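You operate a simulated robot arm through the tools that you are given. There is no shell and no other tool. Be economical: measure what you need, move in short steps, check, and stop when the job is done.

You are at the controls of a simulated robot arm. One attempt, no reset.

Task
Weigh about 300 g of rice into the pan, then close the jar.
Fine: the pan on the scale; rest the lid before the coffee maker meanwhile; the jar stands where it stood, with its lid on. Set down upright: rice jar.

The check looks at the end state, three seconds after you hand in, the way a careful person would. Anything else that was tipped, shoved, dropped, spilled or broken makes it a failure. A push-on lid holds only when it is set on centred and level and pressed home; a screw cap is set on level and turned clockwise until tight.

Robot
A 7-joint arm with a two-finger parallel gripper, fixed in place. Base frame: the origin is at the foot of the arm, x ahead of it, y to its left, z up. Readings come in mm, degrees, newtons and seconds.
With the tool pointing down near the work surface it reaches from about 260 to 760 mm from the base axis. Its first joint turns from -166.0 to 166.0 degrees. Payload 3.91 kg.
Tool frame: the origin (TCP) lies between the finger pads and is the grasp point; the fingertips stand 30 mm ahead of it; z points along the fingers, y is the line along which they close. Largest opening 110 mm; finger width 20, thickness 10; the body of the gripper, 48 by 112 mm, starts 55 mm behind the TCP.
Orientation is told as [roll, pitch, yaw] about the base's x, y, z axes, in that order, counted from this pose: with the fingers straight down and closing along the base's y, the tool's x points along the base's -x, its y along +y and its z along -z.

Tools
- The arm moves only by the tool play_rows. Its argument "deltas" is a list of rows, each a list of 7 numbers: the turn, a rotation vector about the tool's x, y, z in units of 90 degrees (1.0 is 90 degrees), then the shift along the tool's x, y, z in units of 500 mm (1.0 is 500 mm), then the gripper command, from -1 (fully open) to 1 (shut), values between in proportion. In form: [[rx, ry, rz, dx, dy, dz, grip], ...]. A call has 1 to 8 rows; each row is the pose to reach, as a shift and turn from the pose commanded when the call began, along the tool's axes at that moment. A call with a number of a shift or a turn outside -1 to 1 is refused whole. Rows are played at 5 a second. More than 50 mm and 8.6 degrees between two rows, or a gripper value outside its range, and nothing of the call is played. Where a pose cannot be reached the arm comes as near as it can. A force on the tool above 40 N (or 10 N above the force at the start of the call, whichever is more), or a blocked arm, ends the call early, and 0.2 s more pass. The fingers move at their own pace (about 153 mm/s each) and stop on an object; they squeeze with about 44 N. The grip force told is the motor's: it shows also when the fingers shut on nothing. Time passes only in rows, and 0.2 s behind the last, so rows that repeat a pose let the fingers close. The reply holds the time, the measured pose of the TCP, the force on the tool along the base axes, the opening and the grip force, in the units named above and with some noise, with the torque about the TCP (base axes, N m) and any sound that the robot's microphone picked up, and new pictures: "show" is both (left out), scene, wrist or none.
- Cameras (640 x 400 px; columns grow to the right, rows downward): "scene" is fixed at [49.4, -498.4, 1642.7]; the picture's right is [0.79, -0.62, 0.00], its down [-0.25, -0.31, -0.92] and it looks along [0.57, 0.72, -0.40] (base axes); focal length 342 px, centre (320, 200). "wrist" rides on the gripper at [77, 7, -114] in the tool frame; the picture's right is [-0.09, 1.00, 0.00], its down [-0.80, -0.07, -0.59] and it looks along [-0.59, -0.05, 0.80] (tool axes); focal length 270 px, centre (320, 200). There is no depth. A picture from a camera that has moved, and an enlarged one, comes with that camera's place and axes in the base frame and with its lens.
- lift_body(by): slides the trunk up (or, below 0, down) by that many mm; the arm rides with it, the base frame stays. It gives what a move gives, with no picture.
- close_up(camera, box): a new picture of the part [left, top, right, bottom] of that camera's present view, enlarged. The clock stands still meanwhile.
- job_done(): hands the job in; it is judged then, once.

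Go step by step. Nothing tells you positions but the pictures and the camera data: compare them with the known pose of the tool, close in by small moves and look again before you grip or let go. The budget is 120 turns and 200 pictures, counting those below and the enlarged ones. Unless the task says otherwise, let go and move clear before handing in, and close with one line.

The tools are called after "Emit:" by a JSON object that holds its "method" and its "body". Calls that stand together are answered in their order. play_rows: Moves the arm, as the interface text tells. Its arguments: {"type":"object","properties":{"deltas":{"type":"array","items":{"type":"array","items":{"type":"number"}}},"show":{"type":"string","enum":["both","scene","wrist","none"]}},"required":["deltas"]} The other tools are called the same way: lift_body (by) slides the trunk up or down; close_up (camera, box) takes an enlarged picture of a part of a camera's view; job_done () hands the job in.

At the start:

```text
t: 0.0
position: [383.3, 149.4, 1427.9]
tcp_rot: [0.1, 0.0, -0.1]
wrist_force: [-0.1, 0.9, 0.2]
wrist_torque: [0.0, 0.04, 0.02]
width: 110.0
grip_force: 0.1
trunk travel left (down, up): [-550.0, 60.0]
```

scene: 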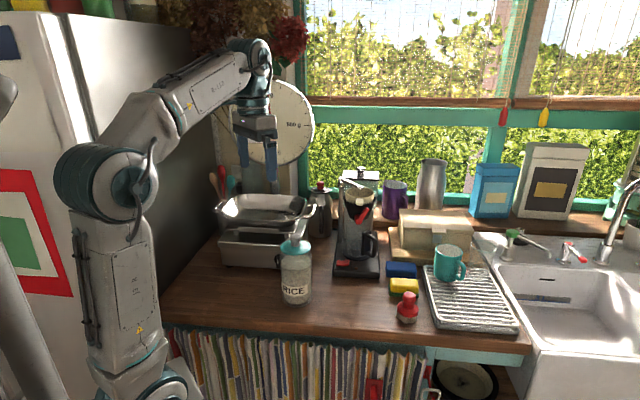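
wrist: 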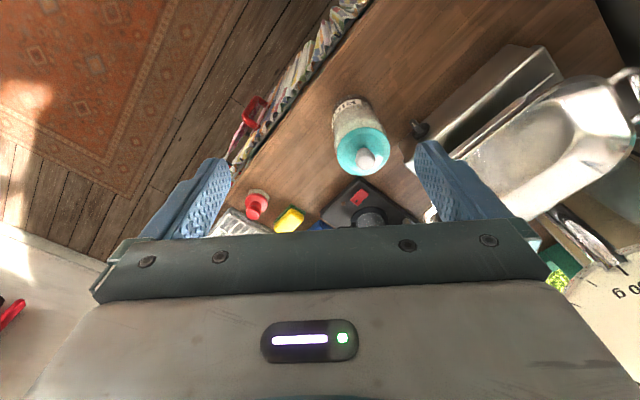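

I see the rice jar with a teal lid, a scale with a steel pan and dial behind it, and a coffee maker to the right. I'll enlarge the key parts first.

Emit:
{"method": "close_up", "body": {"camera": "scene", "box": [200, 170, 400, 320]}}

Emit:
{"method": "close_up", "body": {"camera": "scene", "box": [220, 70, 340, 150]}}

Emit:
{"method": "close_up", "body": {"camera": "wrist", "box": [220, 20, 640, 270]}}

```text
2.67 times, centred on (300, 245) of scene
camera zoom: at [49.4, -498.4, 1642.7], right [0.79, -0.62, 0.0], down [-0.25, -0.31, -0.92], along [0.57, 0.72, -0.4], focal length 911 px, centre (373, 80)
```

zoom: 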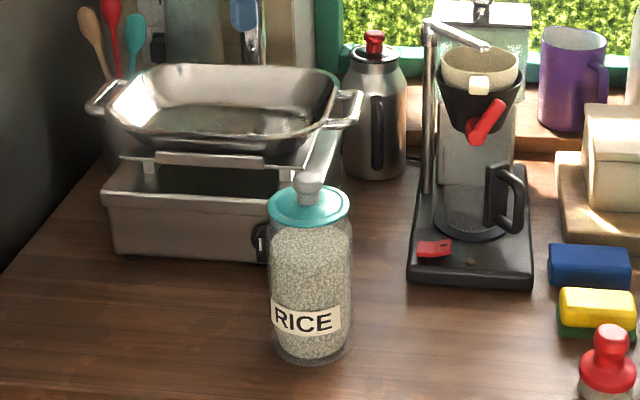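

```text
5.00 times, centred on (280, 110) of scene
camera zoom: at [49.4, -498.4, 1642.7], right [0.79, -0.62, 0.0], down [-0.25, -0.31, -0.92], along [0.57, 0.72, -0.4], focal length 1709 px, centre (520, 650)
```

zoom: 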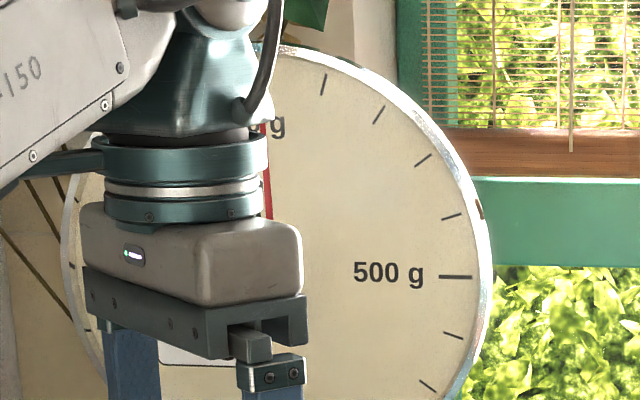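

```text
1.52 times, centred on (430, 145) of wrist
camera zoom: at [307.3, 155.6, 1543.2], right [0.09, 1.0, 0.0], down [0.8, -0.07, 0.59], along [0.59, -0.05, -0.8], focal length 412 px, centre (152, 284)
```

zoom: 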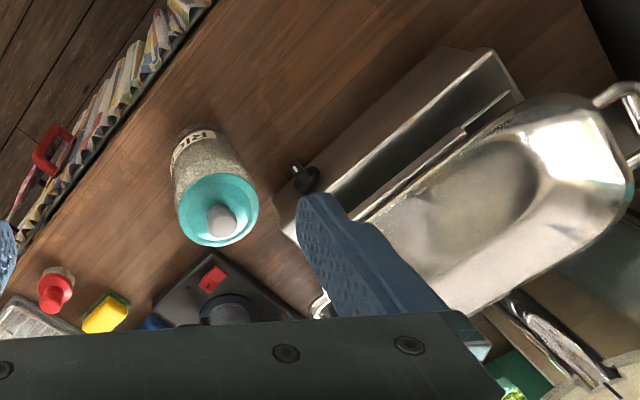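

The jar lid seems to be near (523, 213, 1119), the counter near z = 922, the pan's centre near (605, 588, 1058), and the dial shows 100 g per tick. I'll move above the jar with the tool straight down for a better look.

Emit:
{"method": "play_rows", "body": {"deltas": [[0, 0, 0, -0.02, 0.02, 0.06, -1], [0, 0, 0, -0.07, 0.04, 0.13, -1], [0, 0, 0, -0.12, 0.06, 0.19, -1], [0, 0, 0, -0.17, 0.08, 0.25, -1], [0, 0, 0, -0.22, 0.1, 0.31, -1], [0, 0, 0, -0.26, 0.128, 0.36, -1], [0, 0, 0, -0.26, 0.128, 0.36, -1]]}}

```text
t: 1.6
position: [515.4, 209.8, 1247.2]
tcp_rot: [0.0, 0.0, -0.1]
wrist_force: [0.0, 0.0, -0.1]
wrist_torque: [0.03, -0.01, 0.02]
width: 110.1
grip_force: 0.0
trunk travel left (down, up): [-550.0, 60.0]
camera wrist: at [439.2, 217.3, 1362.6], right [0.09, 1.0, 0.0], down [0.8, -0.07, 0.59], along [0.59, -0.05, -0.8], focal length 270 px, centre (320, 200)
```

scene: 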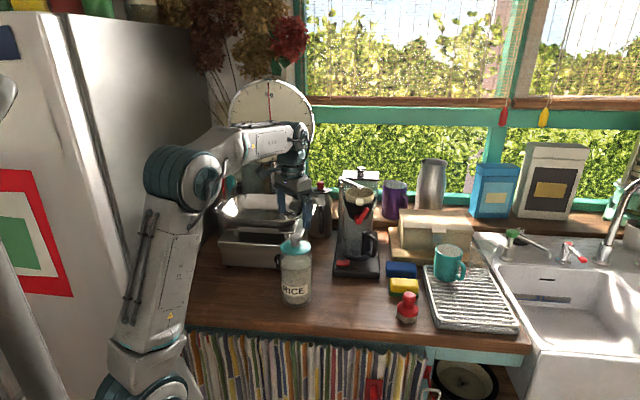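
wrist: 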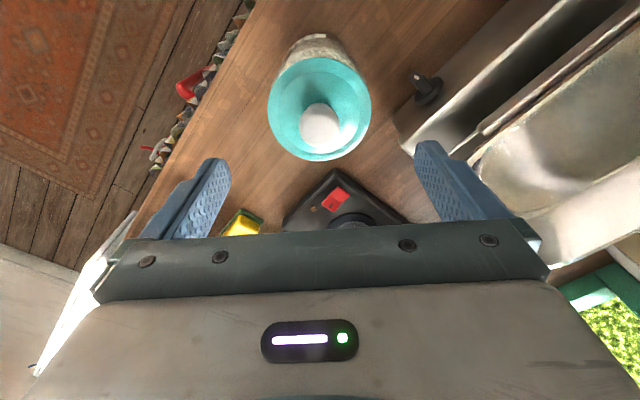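

Emit:
{"method": "close_up", "body": {"camera": "scene", "box": [255, 225, 335, 315]}}

Emit:
{"method": "close_up", "body": {"camera": "wrist", "box": [250, 20, 390, 170]}}

Emit:
{"method": "close_up", "body": {"camera": "scene", "box": [200, 70, 340, 280]}}

```text
4.44 times, centred on (295, 270) of scene
camera zoom: at [49.4, -498.4, 1642.7], right [0.79, -0.62, 0.0], down [-0.25, -0.31, -0.92], along [0.57, 0.72, -0.4], focal length 1519 px, centre (431, -111)
```

zoom: 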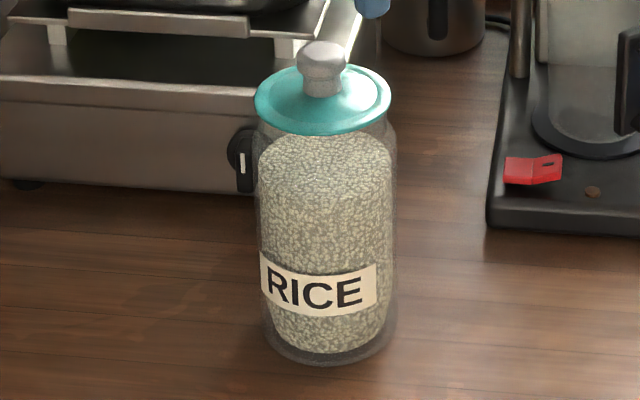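

```text
2.67 times, centred on (320, 95) of wrist
camera zoom: at [439.2, 217.3, 1362.6], right [0.09, 1.0, 0.0], down [0.8, -0.07, 0.59], along [0.59, -0.05, -0.8], focal length 721 px, centre (320, 480)
```

zoom: 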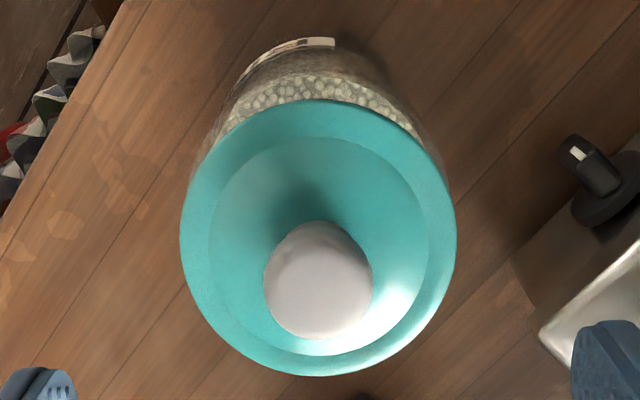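

```text
1.90 times, centred on (270, 175) of scene
camera zoom: at [49.4, -498.4, 1642.7], right [0.79, -0.62, 0.0], down [-0.25, -0.31, -0.92], along [0.57, 0.72, -0.4], focal length 651 px, centre (415, 248)
```

zoom: 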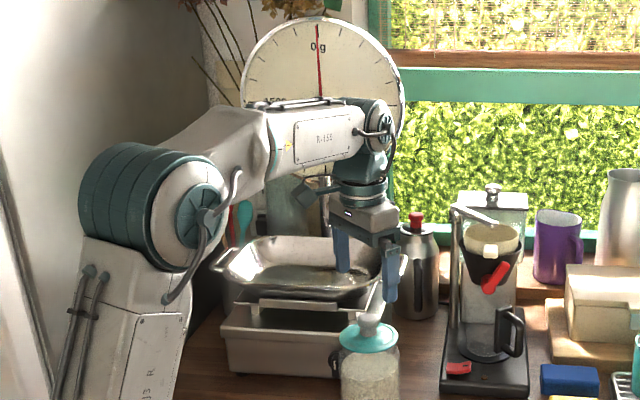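

The lid looks like a push-on type with a knob on its axis near (519, 210), knob top about z = 1155. I'll lower the open fingers around the knob and check.

Emit:
{"method": "play_rows", "body": {"deltas": [[0, 0, 0, -0.008, 0, 0.06, -1], [0, 0, 0, -0.008, 0, 0.12, -1], [0, 0, 0, -0.008, 0, 0.17, -0.6], [0, 0, 0, -0.008, 0, 0.17, -0.3], [0, 0, 0, -0.008, 0, 0.17, -0.3]]}}

Emit:
{"method": "close_up", "body": {"camera": "scene", "box": [255, 190, 335, 315]}}

```text
t: 2.8
position: [519.2, 211.4, 1164.5]
tcp_rot: [0.1, -0.2, 0.0]
wrist_force: [5.7, -1.7, 22.2]
wrist_torque: [-0.16, -0.13, -0.01]
width: 74.3
grip_force: 2.9
trunk travel left (down, up): [-550.0, 60.0]
camera wrist: at [441.7, 217.4, 1279.1], right [0.09, 1.0, 0.0], down [0.8, -0.07, 0.6], along [0.6, -0.05, -0.8], focal length 270 px, centre (320, 200)
```

scene: 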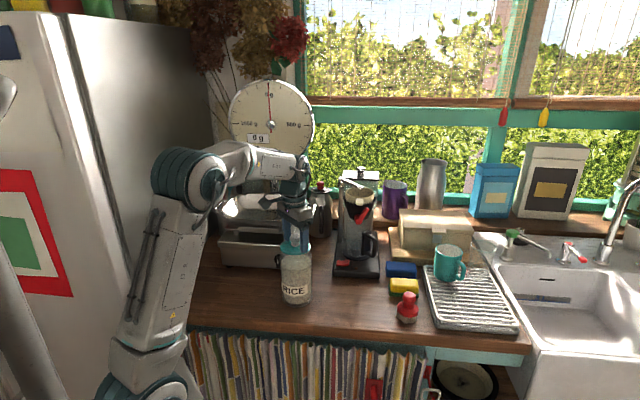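
wrist: 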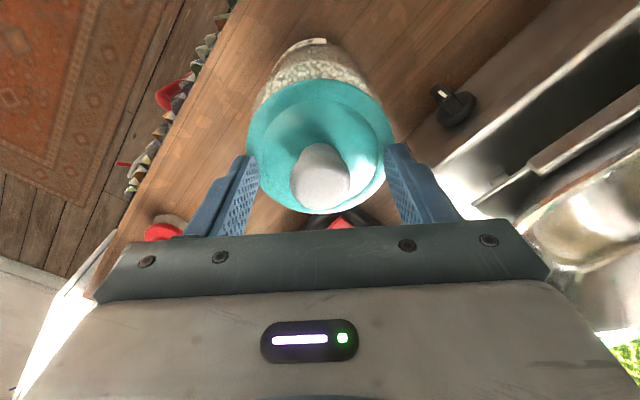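

```text
3.20 times, centred on (295, 252) of scene
camera zoom: at [49.4, -498.4, 1642.7], right [0.79, -0.62, 0.0], down [-0.25, -0.31, -0.92], along [0.57, 0.72, -0.4], focal length 1094 px, centre (400, 32)
```

zoom: 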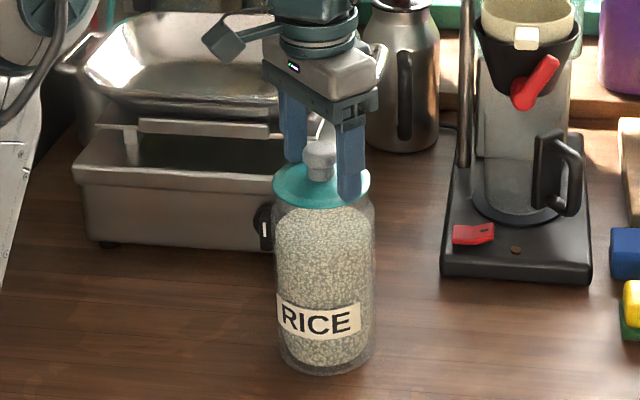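

The fingertips touch the lid disc at tool z ≈ 1164, so the disc is near z = 1134, and the knob axis is slightly nearer to the base than I thought (x ≈ 512). I'll back off a few mm, shift, and close on the knob.

Emit:
{"method": "play_rows", "body": {"deltas": [[0, 0, 0, 0, 0, -0.012, -0.3], [0, 0, 0, 0.014, 0, -0.012, -0.3], [0, 0, 0, 0.014, 0, -0.012, 0.2], [0, 0, 0, 0.014, 0, -0.012, 0.6], [0, 0, 0, 0.014, 0, -0.012, 1], [0, 0, 0, 0.014, 0, -0.012, 1]]}}

Emit:
{"method": "close_up", "body": {"camera": "scene", "box": [255, 190, 335, 315]}}

```text
t: 4.2
position: [510.3, 211.0, 1169.3]
tcp_rot: [0.1, -0.1, 0.0]
wrist_force: [0.3, -3.7, 16.7]
wrist_torque: [-0.02, -0.1, -0.01]
width: 30.2
grip_force: 43.9
trunk travel left (down, up): [-550.0, 60.0]
camera wrist: at [434.1, 218.2, 1284.2], right [0.09, 1.0, 0.0], down [0.8, -0.07, 0.6], along [0.59, -0.05, -0.8], focal length 270 px, centre (320, 200)
```

scene: 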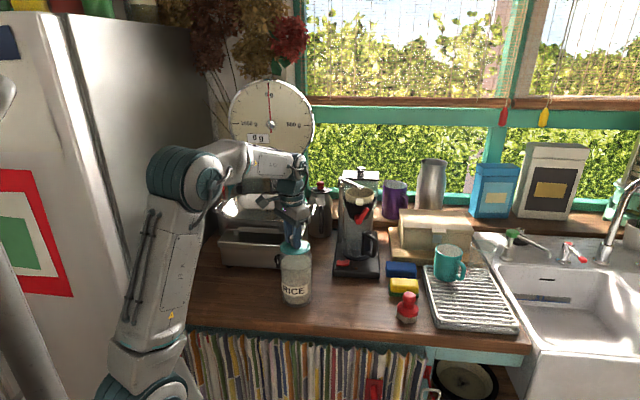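
wrist: 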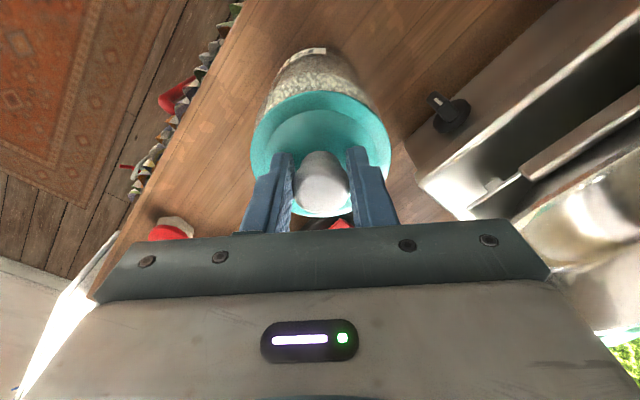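

```text
3.20 times, centred on (295, 252) of scene
camera zoom: at [49.4, -498.4, 1642.7], right [0.79, -0.62, 0.0], down [-0.25, -0.31, -0.92], along [0.57, 0.72, -0.4], focal length 1094 px, centre (400, 32)
```

zoom: 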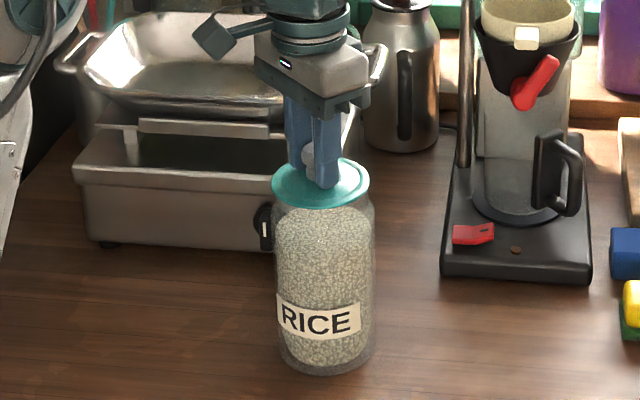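

The knob is held about 5 mm off the pads' middle, and there is an upward push of 17 N. I'll reopen a little, recentre and grip again.

Emit:
{"method": "play_rows", "body": {"deltas": [[0, 0, 0, 0, 0, 0, 0.1], [0, 0, 0, 0, 0, 0, 0.1], [0, 0, 0, 0.01, 0, -0.004, 0.1], [0, 0, 0, 0.01, 0, -0.004, 0.1], [0, 0, 0, 0.01, 0, -0.004, 0.1]], "show": "wrist"}}

Emit:
{"method": "play_rows", "body": {"deltas": [[0, 0, 0, 0, 0, 0, 1], [0, 0, 0, 0, 0, 0, 1], [0, 0, 0, 0, 0, 0, 1]], "show": "wrist"}}

```text
t: 5.4
position: [505.3, 212.6, 1168.9]
tcp_rot: [-0.1, 0.2, -0.1]
wrist_force: [-0.8, 0.7, -0.7]
wrist_torque: [0.02, 0.0, -0.02]
width: 49.5
grip_force: 0.2
trunk travel left (down, up): [-550.0, 60.0]
camera wrist: at [429.4, 219.5, 1284.6], right [0.09, 1.0, 0.0], down [0.8, -0.07, 0.59], along [0.59, -0.05, -0.81], focal length 270 px, centre (320, 200)
```

wrist: 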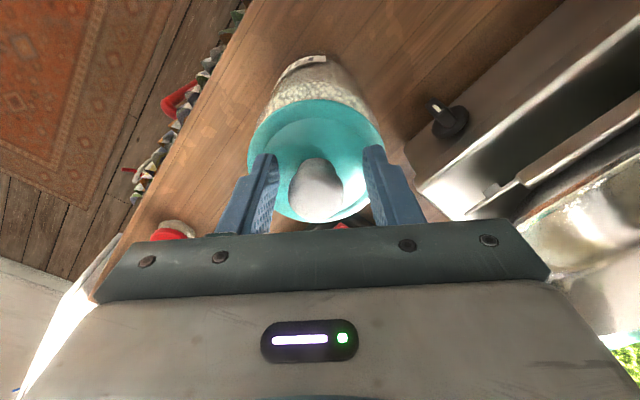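

```text
t: 6.2
position: [506.6, 212.8, 1169.4]
tcp_rot: [0.0, 0.0, 0.1]
wrist_force: [-0.6, -1.9, 0.3]
wrist_torque: [-0.11, 0.04, -0.03]
width: 27.3
grip_force: 44.3
trunk travel left (down, up): [-550.0, 60.0]
camera wrist: at [429.6, 219.5, 1285.6], right [0.09, 1.0, 0.0], down [0.8, -0.07, 0.59], along [0.59, -0.05, -0.8], focal length 270 px, centre (320, 200)
```

wrist: 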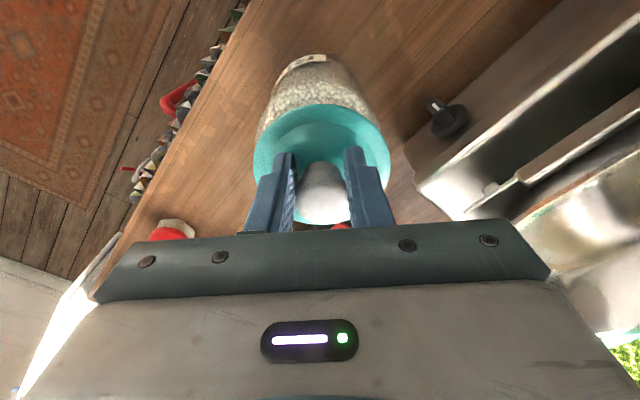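

Emit:
{"method": "close_up", "body": {"camera": "scene", "box": [270, 210, 326, 250]}}

Emit:
{"method": "close_up", "body": {"camera": "wrist", "box": [230, 80, 410, 240]}}

```text
10.00 times, centred on (298, 230) of scene
camera zoom: at [49.4, -498.4, 1642.7], right [0.79, -0.62, 0.0], down [-0.25, -0.31, -0.92], along [0.57, 0.72, -0.4], focal length 3418 px, centre (540, -100)
```

zoom: 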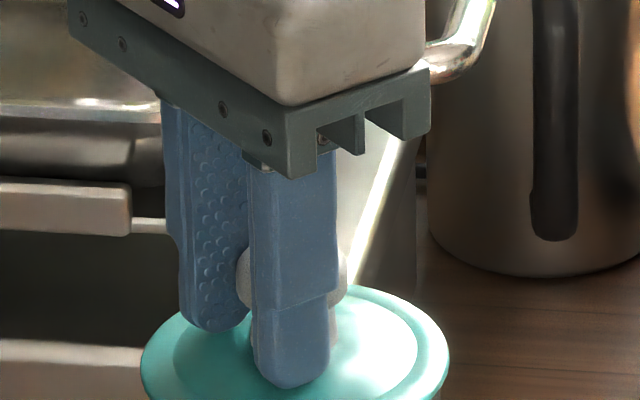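

```text
2.50 times, centred on (320, 160) of wrist
camera zoom: at [429.6, 219.5, 1285.6], right [0.09, 1.0, 0.0], down [0.8, -0.07, 0.59], along [0.59, -0.05, -0.8], focal length 676 px, centre (320, 300)
```

zoom: 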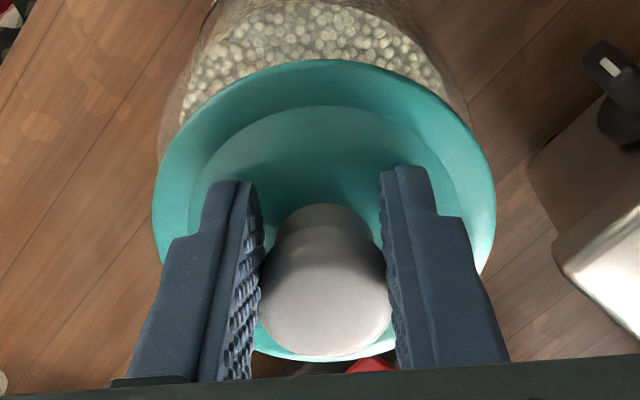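

The enlarged scene shows the knob about 13 mm further out (x ≈ 520) than the pads' middle. I'll reopen, shift outward and grip it properly.

Emit:
{"method": "play_rows", "body": {"deltas": [[0, 0, 0, 0, 0, 0, 0], [0, 0, 0, 0, 0, 0, 0], [0, 0, 0, -0.027, 0, 0, 0], [0, 0, 0, -0.027, 0, 0, 0], [0, 0, 0, -0.027, 0, 0, 1], [0, 0, 0, -0.027, 0, 0, 1], [0, 0, 0, -0.027, 0, 0, 1]], "show": "none"}}

Emit:
{"method": "close_up", "body": {"camera": "scene", "box": [270, 210, 326, 250]}}

Emit:
{"method": "close_up", "body": {"camera": "wrist", "box": [230, 80, 410, 240]}}

```text
t: 7.8
position: [519.3, 212.4, 1170.4]
tcp_rot: [-0.1, 0.0, 0.0]
wrist_force: [0.1, -1.2, 1.5]
wrist_torque: [-0.05, -0.03, -0.01]
width: 30.7
grip_force: 44.2
trunk travel left (down, up): [-550.0, 60.0]
```

```text
10.00 times, centred on (298, 230) of scene
camera zoom: at [49.4, -498.4, 1642.7], right [0.79, -0.62, 0.0], down [-0.25, -0.31, -0.92], along [0.57, 0.72, -0.4], focal length 3418 px, centre (540, -100)
```

zoom: 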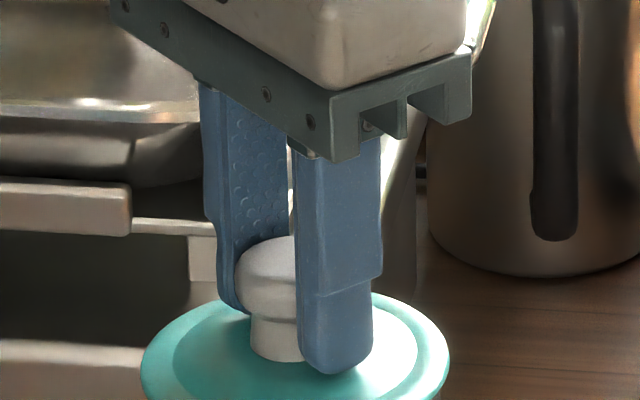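

```text
2.50 times, centred on (320, 160) of wrist
camera zoom: at [443.1, 219.1, 1286.1], right [0.09, 1.0, 0.0], down [0.8, -0.07, 0.59], along [0.59, -0.05, -0.8], focal length 676 px, centre (320, 300)
```

zoom: 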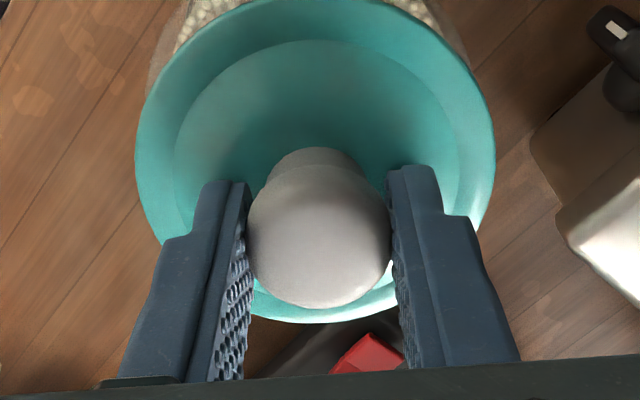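

The knob is now centred between the pads. I'll pull straight up a little and see whether the lid comes free.

Emit:
{"method": "play_rows", "body": {"deltas": [[0, 0, 0, 0, 0, -0.006, 1], [0, 0, 0, 0, 0, -0.014, 1], [0, 0, 0, 0, 0, -0.024, 1], [0, 0, 0, 0, 0, -0.034, 1]], "show": "none"}}

Emit:
{"method": "close_up", "body": {"camera": "scene", "box": [255, 190, 335, 315]}}

```text
t: 8.8
position: [518.7, 214.0, 1188.3]
tcp_rot: [0.0, 0.1, 0.1]
wrist_force: [-0.7, 0.5, -0.1]
wrist_torque: [0.01, 0.01, -0.03]
width: 30.3
grip_force: 44.1
trunk travel left (down, up): [-550.0, 60.0]
```

```text
3.20 times, centred on (295, 252) of scene
camera zoom: at [49.4, -498.4, 1642.7], right [0.79, -0.62, 0.0], down [-0.25, -0.31, -0.92], along [0.57, 0.72, -0.4], focal length 1094 px, centre (400, 32)
```

zoom: 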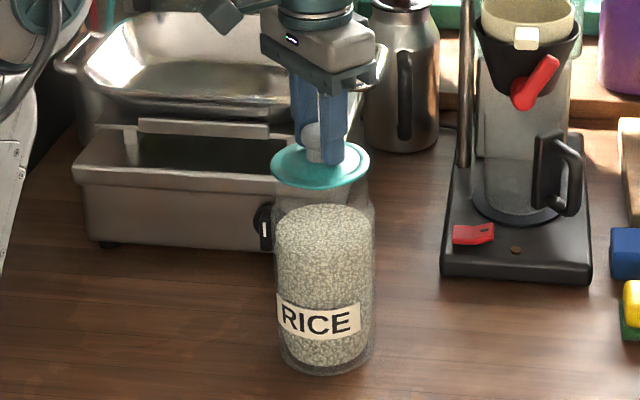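

The lid came off level. I'll carry it to a free spot in front of the coffee maker, around (672, 116), and lower partway.

Emit:
{"method": "play_rows", "body": {"deltas": [[0, 0, 0, 0, 0, -0.06, 1], [0, 0, 0, -0.07, -0.045, -0.08, 1], [0, 0, 0, -0.15, -0.095, -0.08, 1], [0, 0, 0, -0.23, -0.145, -0.08, 1], [0, 0, 0, -0.306, -0.196, -0.05, 1], [0, 0, 0, -0.306, -0.196, 0.04, 1], [0, 0, 0, -0.306, -0.196, 0.12, 1], [0, 0, 0, -0.306, -0.196, 0.2, 1]]}}

Emit:
{"method": "close_up", "body": {"camera": "scene", "box": [240, 180, 440, 320]}}

```text
t: 10.6
position: [674.0, 118.5, 1086.2]
tcp_rot: [0.0, 0.0, 0.1]
wrist_force: [-0.6, 0.2, -0.3]
wrist_torque: [-0.04, 0.02, -0.03]
width: 30.4
grip_force: 44.1
trunk travel left (down, up): [-550.0, 60.0]
camera wrist: at [596.9, 124.7, 1202.7], right [0.09, 1.0, 0.0], down [0.8, -0.07, 0.59], along [0.59, -0.05, -0.8], focal length 270 px, centre (320, 200)
```

scene: 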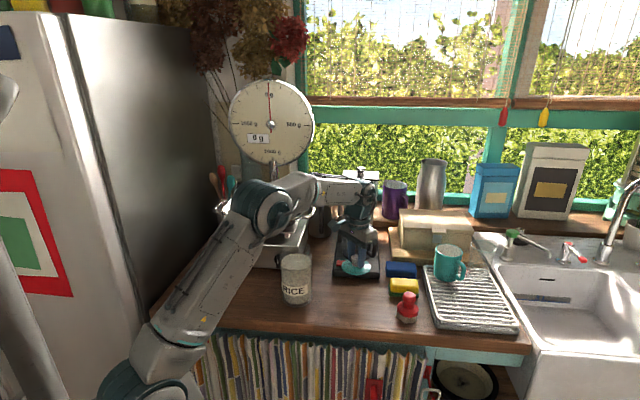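
wrist: 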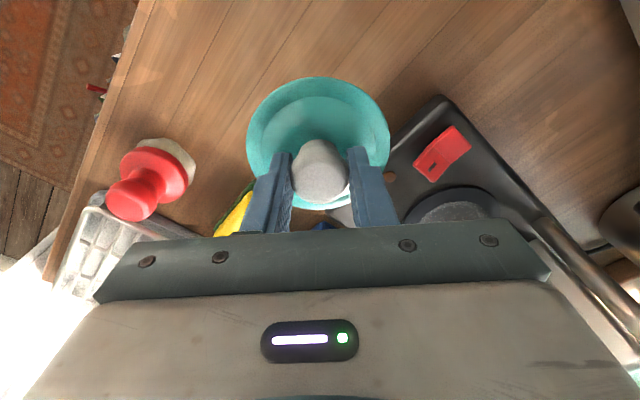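

```text
2.86 times, centred on (340, 250) of scene
camera zoom: at [49.4, -498.4, 1642.7], right [0.79, -0.62, 0.0], down [-0.25, -0.31, -0.92], along [0.57, 0.72, -0.4], focal length 976 px, centre (263, 57)
```

zoom: 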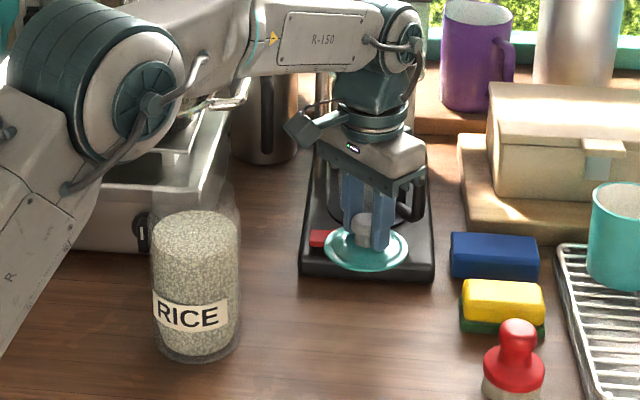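

There's about 50 mm of clearance to the coffee maker and the red bottle is well away. I'll lower on until the lid touches the counter.

Emit:
{"method": "play_rows", "body": {"deltas": [[0, 0, 0, 0, 0, 0.08, 1], [0, 0, 0, 0, 0, 0.15, 1], [0, 0, 0, 0, 0, 0.17, 1], [0, 0, 0, 0, 0, 0.18, 1], [0, 0, 0, 0, 0, 0.19, 1]], "show": "none"}}

Emit:
{"method": "close_up", "body": {"camera": "scene", "box": [310, 200, 410, 310]}}

```text
t: 11.8
position: [672.3, 112.8, 997.6]
tcp_rot: [0.2, -0.5, -0.1]
wrist_force: [2.3, -1.5, 26.2]
wrist_torque: [0.04, 0.49, 0.02]
width: 30.4
grip_force: 44.1
trunk travel left (down, up): [-550.0, 60.0]
```

```text
3.64 times, centred on (360, 255) of scene
camera zoom: at [49.4, -498.4, 1642.7], right [0.79, -0.62, 0.0], down [-0.25, -0.31, -0.92], along [0.57, 0.72, -0.4], focal length 1243 px, centre (174, 0)
```

zoom: 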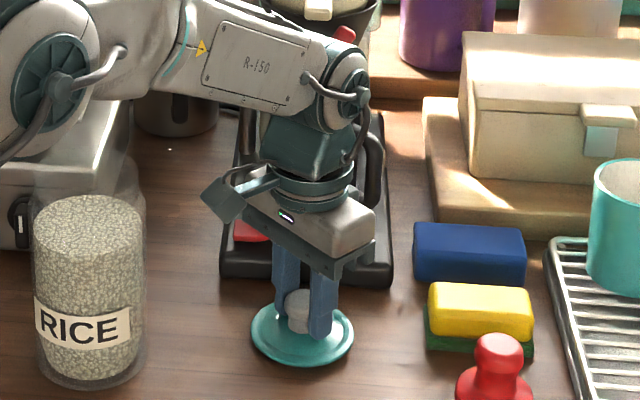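

The lid is resting on the counter (contact around tool z ≈ 999). I'll ease the pressure, open the fingers and rise clear.

Emit:
{"method": "play_rows", "body": {"deltas": [[0, 0, 0, 0, 0, -0.008, 1], [0, 0, 0, 0, 0, -0.008, 0.2], [0, 0, 0, 0, 0, -0.008, 0], [0, 0, 0, 0, 0, -0.05, 0], [0, 0, 0, 0, 0, -0.13, 0], [0, 0, 0, 0, 0, -0.22, 0], [0, 0, 0, 0, 0, -0.3, 0], [0, 0, 0, 0, 0, -0.3, -1]]}}

Emit:
{"method": "close_up", "body": {"camera": "wrist", "box": [200, 30, 440, 230]}}

Emit:
{"method": "close_up", "body": {"camera": "scene", "box": [250, 220, 390, 320]}}

```text
t: 13.6
position: [672.8, 114.1, 1143.1]
tcp_rot: [0.0, 0.1, 0.0]
wrist_force: [-0.2, 0.8, -0.3]
wrist_torque: [-0.01, 0.04, 0.0]
width: 110.2
grip_force: 0.1
trunk travel left (down, up): [-550.0, 60.0]
camera wrist: at [595.9, 121.3, 1258.5], right [0.09, 1.0, 0.0], down [0.8, -0.07, 0.59], along [0.59, -0.05, -0.8], focal length 270 px, centre (320, 200)
```

scene: 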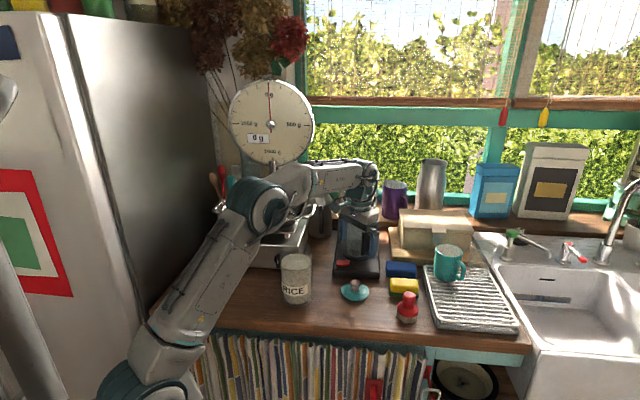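
wrist: 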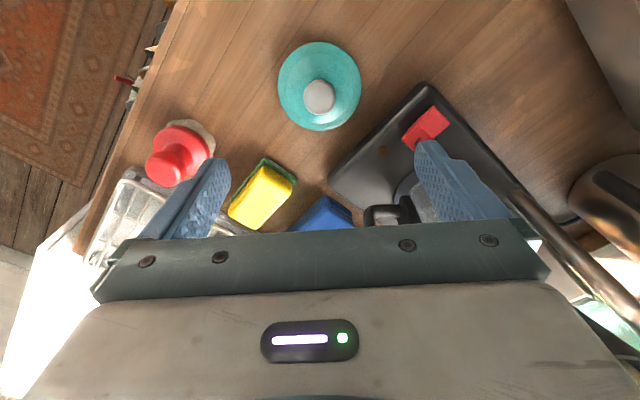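

```text
2.00 times, centred on (320, 130) of wrist
camera zoom: at [595.9, 121.3, 1258.5], right [0.09, 1.0, 0.0], down [0.8, -0.07, 0.59], along [0.59, -0.05, -0.8], focal length 541 px, centre (320, 340)
```

zoom: 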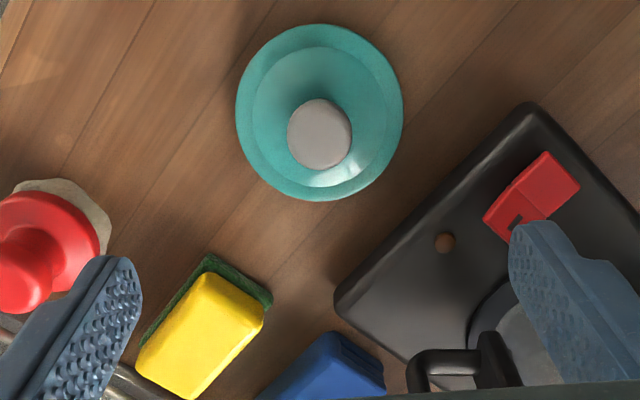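

```text
4.00 times, centred on (320, 270) of scene
camera zoom: at [49.4, -498.4, 1642.7], right [0.79, -0.62, 0.0], down [-0.25, -0.31, -0.92], along [0.57, 0.72, -0.4], focal length 1367 px, centre (320, -80)
```

zoom: 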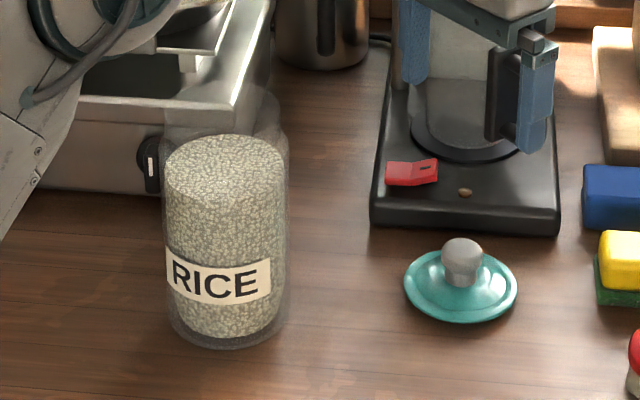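

The lid sits flat before the coffee maker, well clear of everything. Next I go up and back over the jar, turning the hand to the jar's bearing (22°). After that I'll tilt the fingers towards horizontal.

Emit:
{"method": "play_rows", "body": {"deltas": [[0, 0, 0, 0.02, 0.01, -0.09, -1], [0, 0, -0.08, 0.08, 0.04, -0.16, -1], [0, 0, -0.16, 0.15, 0.08, -0.21, -1], [0, 0, -0.244, 0.23, 0.12, -0.234, -1], [0, 0, -0.244, 0.3, 0.155, -0.234, -1], [0, 0, -0.244, 0.346, 0.182, -0.234, -1], [0, 0, -0.244, 0.346, 0.182, -0.234, -1]], "show": "none"}}

Emit:
{"method": "play_rows", "body": {"deltas": [[0, -0.09, 0, 0, 0, 0, -1], [0, -0.18, 0, 0, 0, 0, -1], [0, -0.27, 0, 0, 0, 0, -1], [0, -0.36, 0, 0, 0, 0, -1], [0, -0.45, 0, 0, 0, 0, -1], [0, -0.54, 0, 0, 0, 0, -1], [0, -0.63, 0, 0, 0, 0, -1], [0, -0.72, 0, 0, 0, 0, -1]]}}

```text
t: 15.2
position: [500.8, 208.0, 1259.1]
tcp_rot: [0.0, 0.0, 22.0]
wrist_force: [0.0, -0.8, 0.7]
wrist_torque: [0.05, 0.02, 0.01]
width: 109.5
grip_force: 0.0
trunk travel left (down, up): [-550.0, 60.0]
```

```text
t: 17.0
position: [499.6, 205.0, 1259.8]
tcp_rot: [-0.1, -65.0, 22.1]
wrist_force: [-0.7, -0.7, -0.3]
wrist_torque: [0.0, 0.03, -0.03]
width: 110.0
grip_force: 0.1
trunk travel left (down, up): [-550.0, 60.0]
camera wrist: at [371.0, 161.4, 1239.5], right [-0.34, 0.94, 0.08], down [-0.16, -0.14, 0.98], along [0.93, 0.32, 0.19], focal length 270 px, centre (320, 200)
```

scene: 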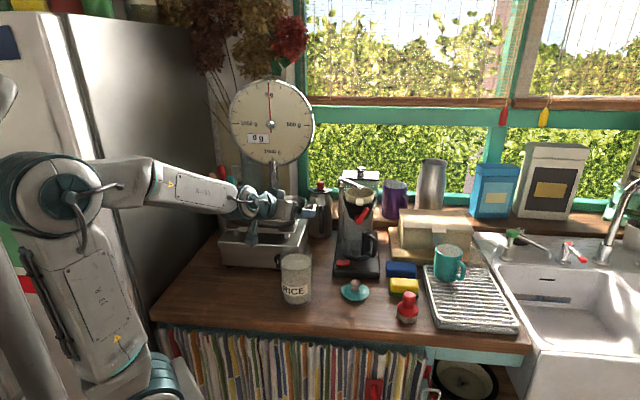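
wrist: 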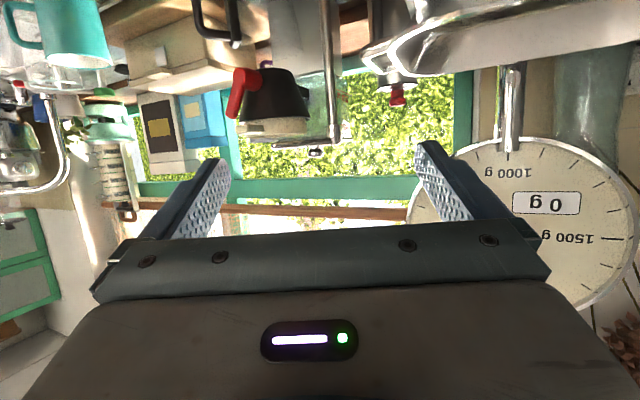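

The scale also has a digital readout (0 g). I'll finish the tilt to 15° below horizontal.

Emit:
{"method": "play_rows", "body": {"deltas": [[0, -0.055, 0, 0, 0, 0, -1], [0, -0.111, 0, 0, 0, 0, -1], [0, -0.111, 0, 0, 0, 0, -1]], "show": "none"}}

Emit:
{"method": "close_up", "body": {"camera": "scene", "box": [220, 170, 340, 310]}}

```text
t: 17.8
position: [499.1, 205.6, 1259.9]
tcp_rot: [-0.1, -74.8, 22.1]
wrist_force: [0.6, -0.3, -0.3]
wrist_torque: [-0.01, 0.0, -0.03]
width: 109.9
grip_force: 0.1
trunk travel left (down, up): [-550.0, 60.0]
```

```text
2.86 times, centred on (280, 240) of scene
camera zoom: at [49.4, -498.4, 1642.7], right [0.79, -0.62, 0.0], down [-0.25, -0.31, -0.92], along [0.57, 0.72, -0.4], focal length 976 px, centre (434, 86)
```

zoom: 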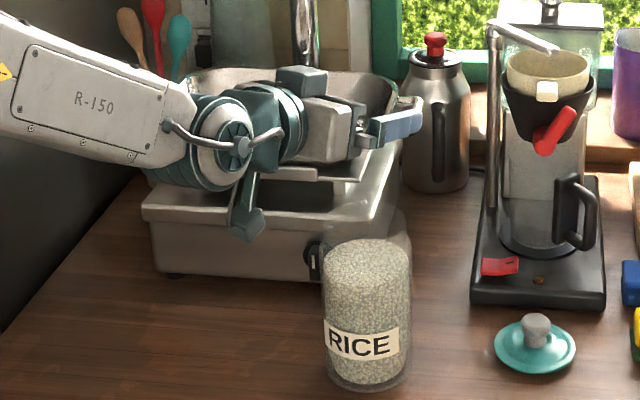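

The geometry agrees with the picture. I'll shift forward and come down to just above the jar mouth with the fingers open either side, then look.

Emit:
{"method": "play_rows", "body": {"deltas": [[0, 0, 0, -0.007, -0.0026, 0.027, -1], [0, 0, 0, 0.06, -0.0026, 0.045, -1], [0, 0, 0, 0.13, -0.0026, 0.064, -1], [0, 0, 0, 0.186, -0.0026, 0.079, -1], [0, 0, 0, 0.186, -0.0026, 0.079, -1]]}}

Emit:
{"method": "close_up", "body": {"camera": "scene", "box": [230, 200, 340, 310]}}

```text
t: 19.0
position: [512.9, 209.6, 1158.9]
tcp_rot: [-0.1, -74.7, 22.2]
wrist_force: [-0.1, 0.4, -0.1]
wrist_torque: [0.01, -0.03, -0.02]
width: 110.3
grip_force: 0.2
trunk travel left (down, up): [-550.0, 60.0]
camera wrist: at [390.2, 167.4, 1116.0], right [-0.35, 0.93, 0.08], down [-0.31, -0.2, 0.93], along [0.88, 0.3, 0.36], focal length 270 px, centre (320, 200)
```

scene: 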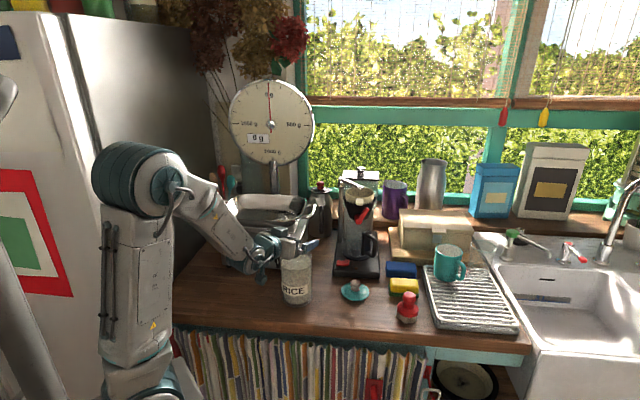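
wrist: 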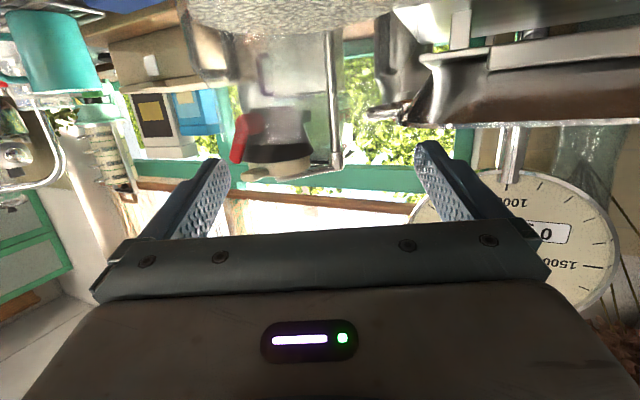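

```text
3.64 times, centred on (285, 255) of scene
camera zoom: at [49.4, -498.4, 1642.7], right [0.79, -0.62, 0.0], down [-0.25, -0.31, -0.92], along [0.57, 0.72, -0.4], focal length 1243 px, centre (447, 0)
```

zoom: 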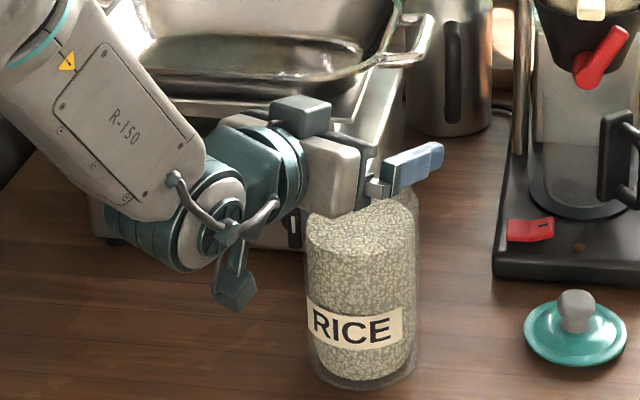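

Emit:
{"method": "close_up", "body": {"camera": "wrist", "box": [150, 0, 470, 160]}}

```text
2.00 times, centred on (310, 80) of wrist
camera zoom: at [390.2, 167.4, 1116.0], right [-0.35, 0.93, 0.08], down [-0.31, -0.2, 0.93], along [0.88, 0.3, 0.36], focal length 541 px, centre (340, 440)
```

zoom: 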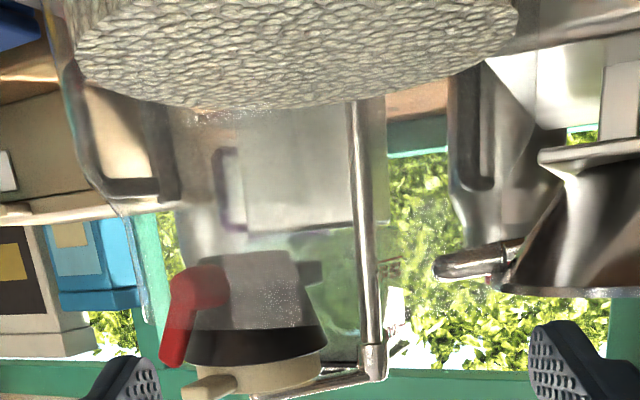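

The jar sits about 2–3 mm to the right of the pads' middle. I'll correct for that and descend so the fingers straddle the body at z ≈ 1030.

Emit:
{"method": "play_rows", "body": {"deltas": [[0, 0, 0, 0, -0.004, 0, -1], [0, 0, 0, 0.06, -0.004, 0.016, -1], [0, 0, 0, 0.12, -0.004, 0.032, -1], [0, 0, 0, 0.18, -0.004, 0.048, -1], [0, 0, 0, 0.249, -0.004, 0.067, -1], [0, 0, 0, 0.249, -0.004, 0.067, -1]]}}

Emit:
{"method": "close_up", "body": {"camera": "scene", "box": [230, 210, 340, 320]}}

Emit:
{"method": "close_up", "body": {"camera": "wrist", "box": [100, 0, 540, 260]}}

```text
t: 20.4
position: [514.1, 207.1, 1031.5]
tcp_rot: [-0.1, -74.8, 22.0]
wrist_force: [0.8, -0.3, 0.1]
wrist_torque: [0.0, -0.02, -0.01]
width: 110.1
grip_force: 0.0
trunk travel left (down, up): [-550.0, 60.0]
camera wrist: at [391.0, 164.1, 988.5], right [-0.35, 0.93, 0.08], down [-0.31, -0.2, 0.93], along [0.88, 0.3, 0.36], focal length 270 px, centre (320, 200)
```

scene: 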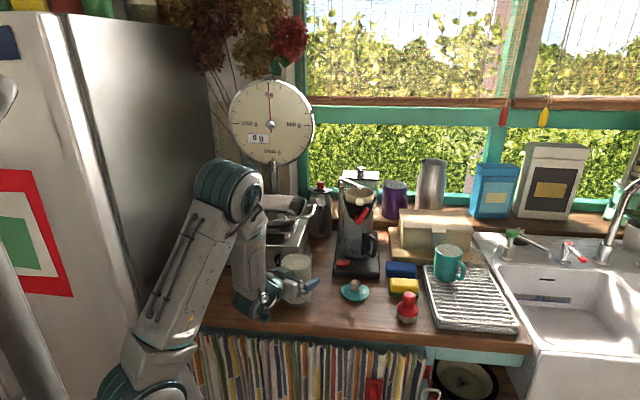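
wrist: 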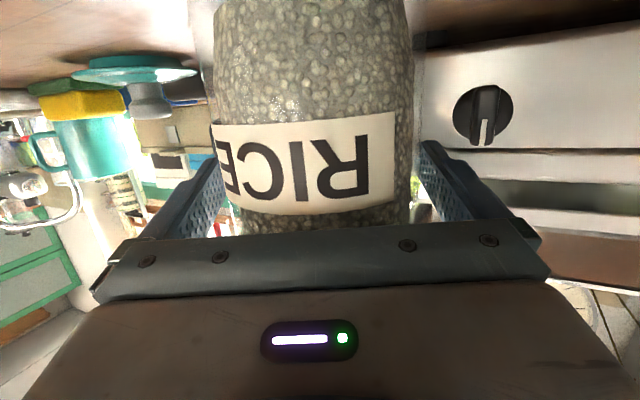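

```text
3.64 times, centred on (285, 265) of scene
camera zoom: at [49.4, -498.4, 1642.7], right [0.79, -0.62, 0.0], down [-0.25, -0.31, -0.92], along [0.57, 0.72, -0.4], focal length 1243 px, centre (447, -36)
```

zoom: 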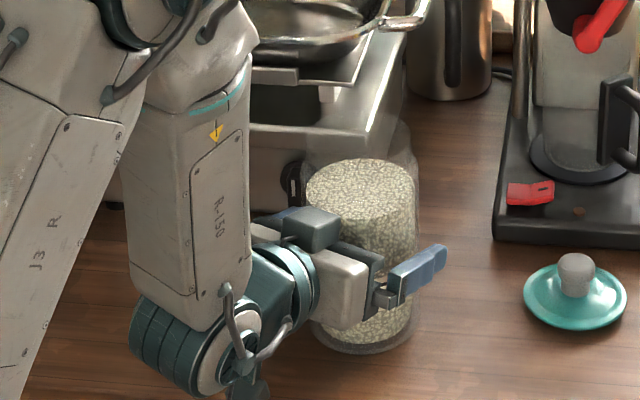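

```text
1.45 times, centred on (320, 130) of wrist
camera zoom: at [391.0, 164.1, 988.5], right [-0.35, 0.93, 0.08], down [-0.31, -0.2, 0.93], along [0.88, 0.3, 0.36], focal length 393 px, centre (320, 302)
```

zoom: 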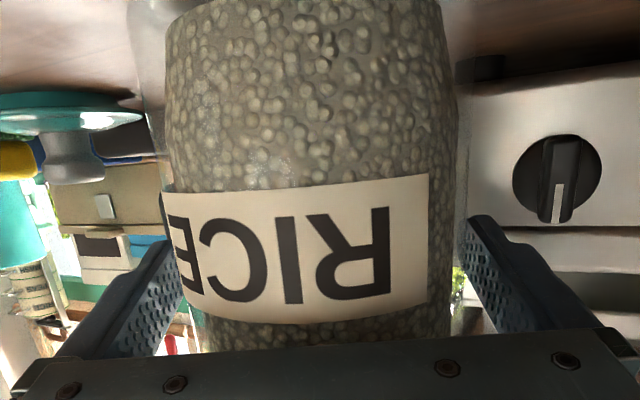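

The fingers straddle the jar with no contact forces. I'll close on it.

Emit:
{"method": "play_rows", "body": {"deltas": [[0, 0, 0, 0, 0, 0, -0.85], [0, 0, 0, 0, 0, 0, -0.75], [0, 0, 0, 0, 0, 0, 0], [0, 0, 0, 0, 0, 0, 1], [0, 0, 0, 0, 0, 0, 1]], "show": "wrist"}}

Emit:
{"method": "close_up", "body": {"camera": "scene", "box": [230, 210, 340, 320]}}

```text
t: 21.6
position: [514.5, 208.4, 1032.5]
tcp_rot: [-0.1, -74.9, 22.1]
wrist_force: [-1.6, 3.1, -0.5]
wrist_torque: [0.04, -0.17, 0.09]
width: 93.2
grip_force: 44.0
trunk travel left (down, up): [-550.0, 60.0]
camera wrist: at [390.8, 164.9, 988.7], right [-0.35, 0.93, 0.08], down [-0.31, -0.2, 0.93], along [0.88, 0.3, 0.36], focal length 270 px, centre (320, 200)
```

wrist: 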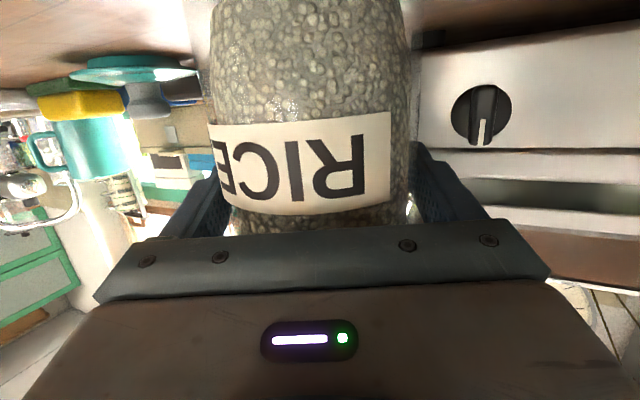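

```text
3.64 times, centred on (285, 265) of scene
camera zoom: at [49.4, -498.4, 1642.7], right [0.79, -0.62, 0.0], down [-0.25, -0.31, -0.92], along [0.57, 0.72, -0.4], focal length 1243 px, centre (447, -36)
```

zoom: 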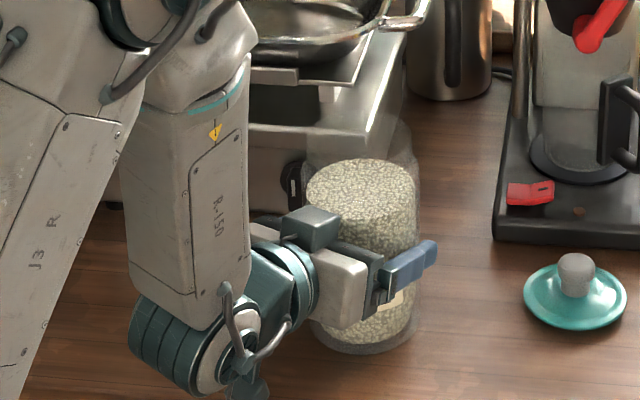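

Gripped at 93 mm. I'll lift 20 mm gently and check for weight and slip.

Emit:
{"method": "play_rows", "body": {"deltas": [[0, 0, 0, -0.008, 0, -0.002, 1], [0, 0, 0, -0.02, 0, -0.0052, 1], [0, 0, 0, -0.0386, 0, -0.0104, 1], [0, 0, 0, -0.0386, 0, -0.0104, 1], [0, 0, 0, -0.0386, 0, -0.0104, 1]], "show": "wrist"}}

Emit:
{"method": "close_up", "body": {"camera": "scene", "box": [230, 210, 340, 320]}}

```text
t: 22.8
position: [514.7, 207.8, 1052.0]
tcp_rot: [0.0, -74.7, 22.0]
wrist_force: [0.8, 0.3, -10.6]
wrist_torque: [0.0, 0.06, 0.0]
width: 93.2
grip_force: 44.2
trunk travel left (down, up): [-550.0, 60.0]
camera wrist: at [390.8, 165.2, 1008.2], right [-0.35, 0.93, 0.08], down [-0.31, -0.2, 0.93], along [0.88, 0.3, 0.36], focal length 270 px, centre (320, 200)
```

wrist: 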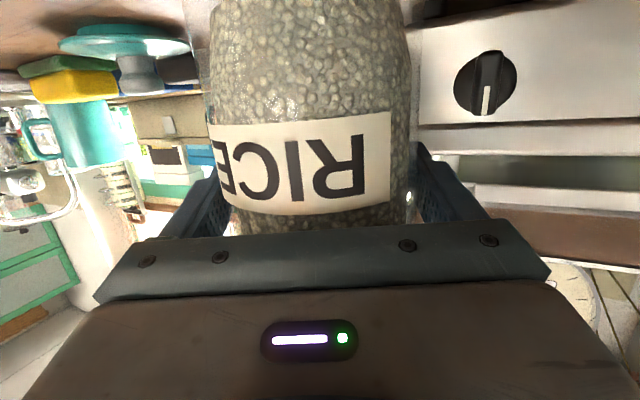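

```text
3.64 times, centred on (285, 265) of scene
camera zoom: at [49.4, -498.4, 1642.7], right [0.79, -0.62, 0.0], down [-0.25, -0.31, -0.92], along [0.57, 0.72, -0.4], focal length 1243 px, centre (447, -36)
```

zoom: 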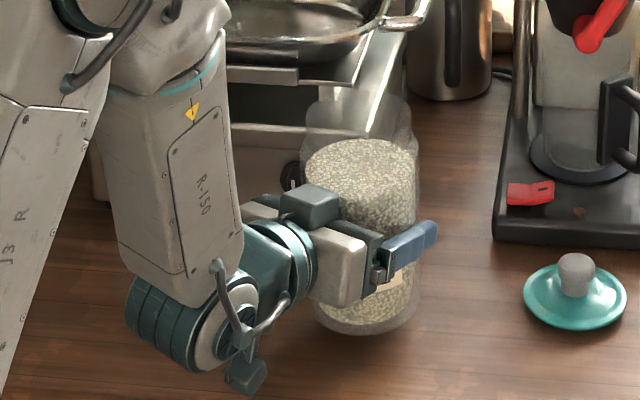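

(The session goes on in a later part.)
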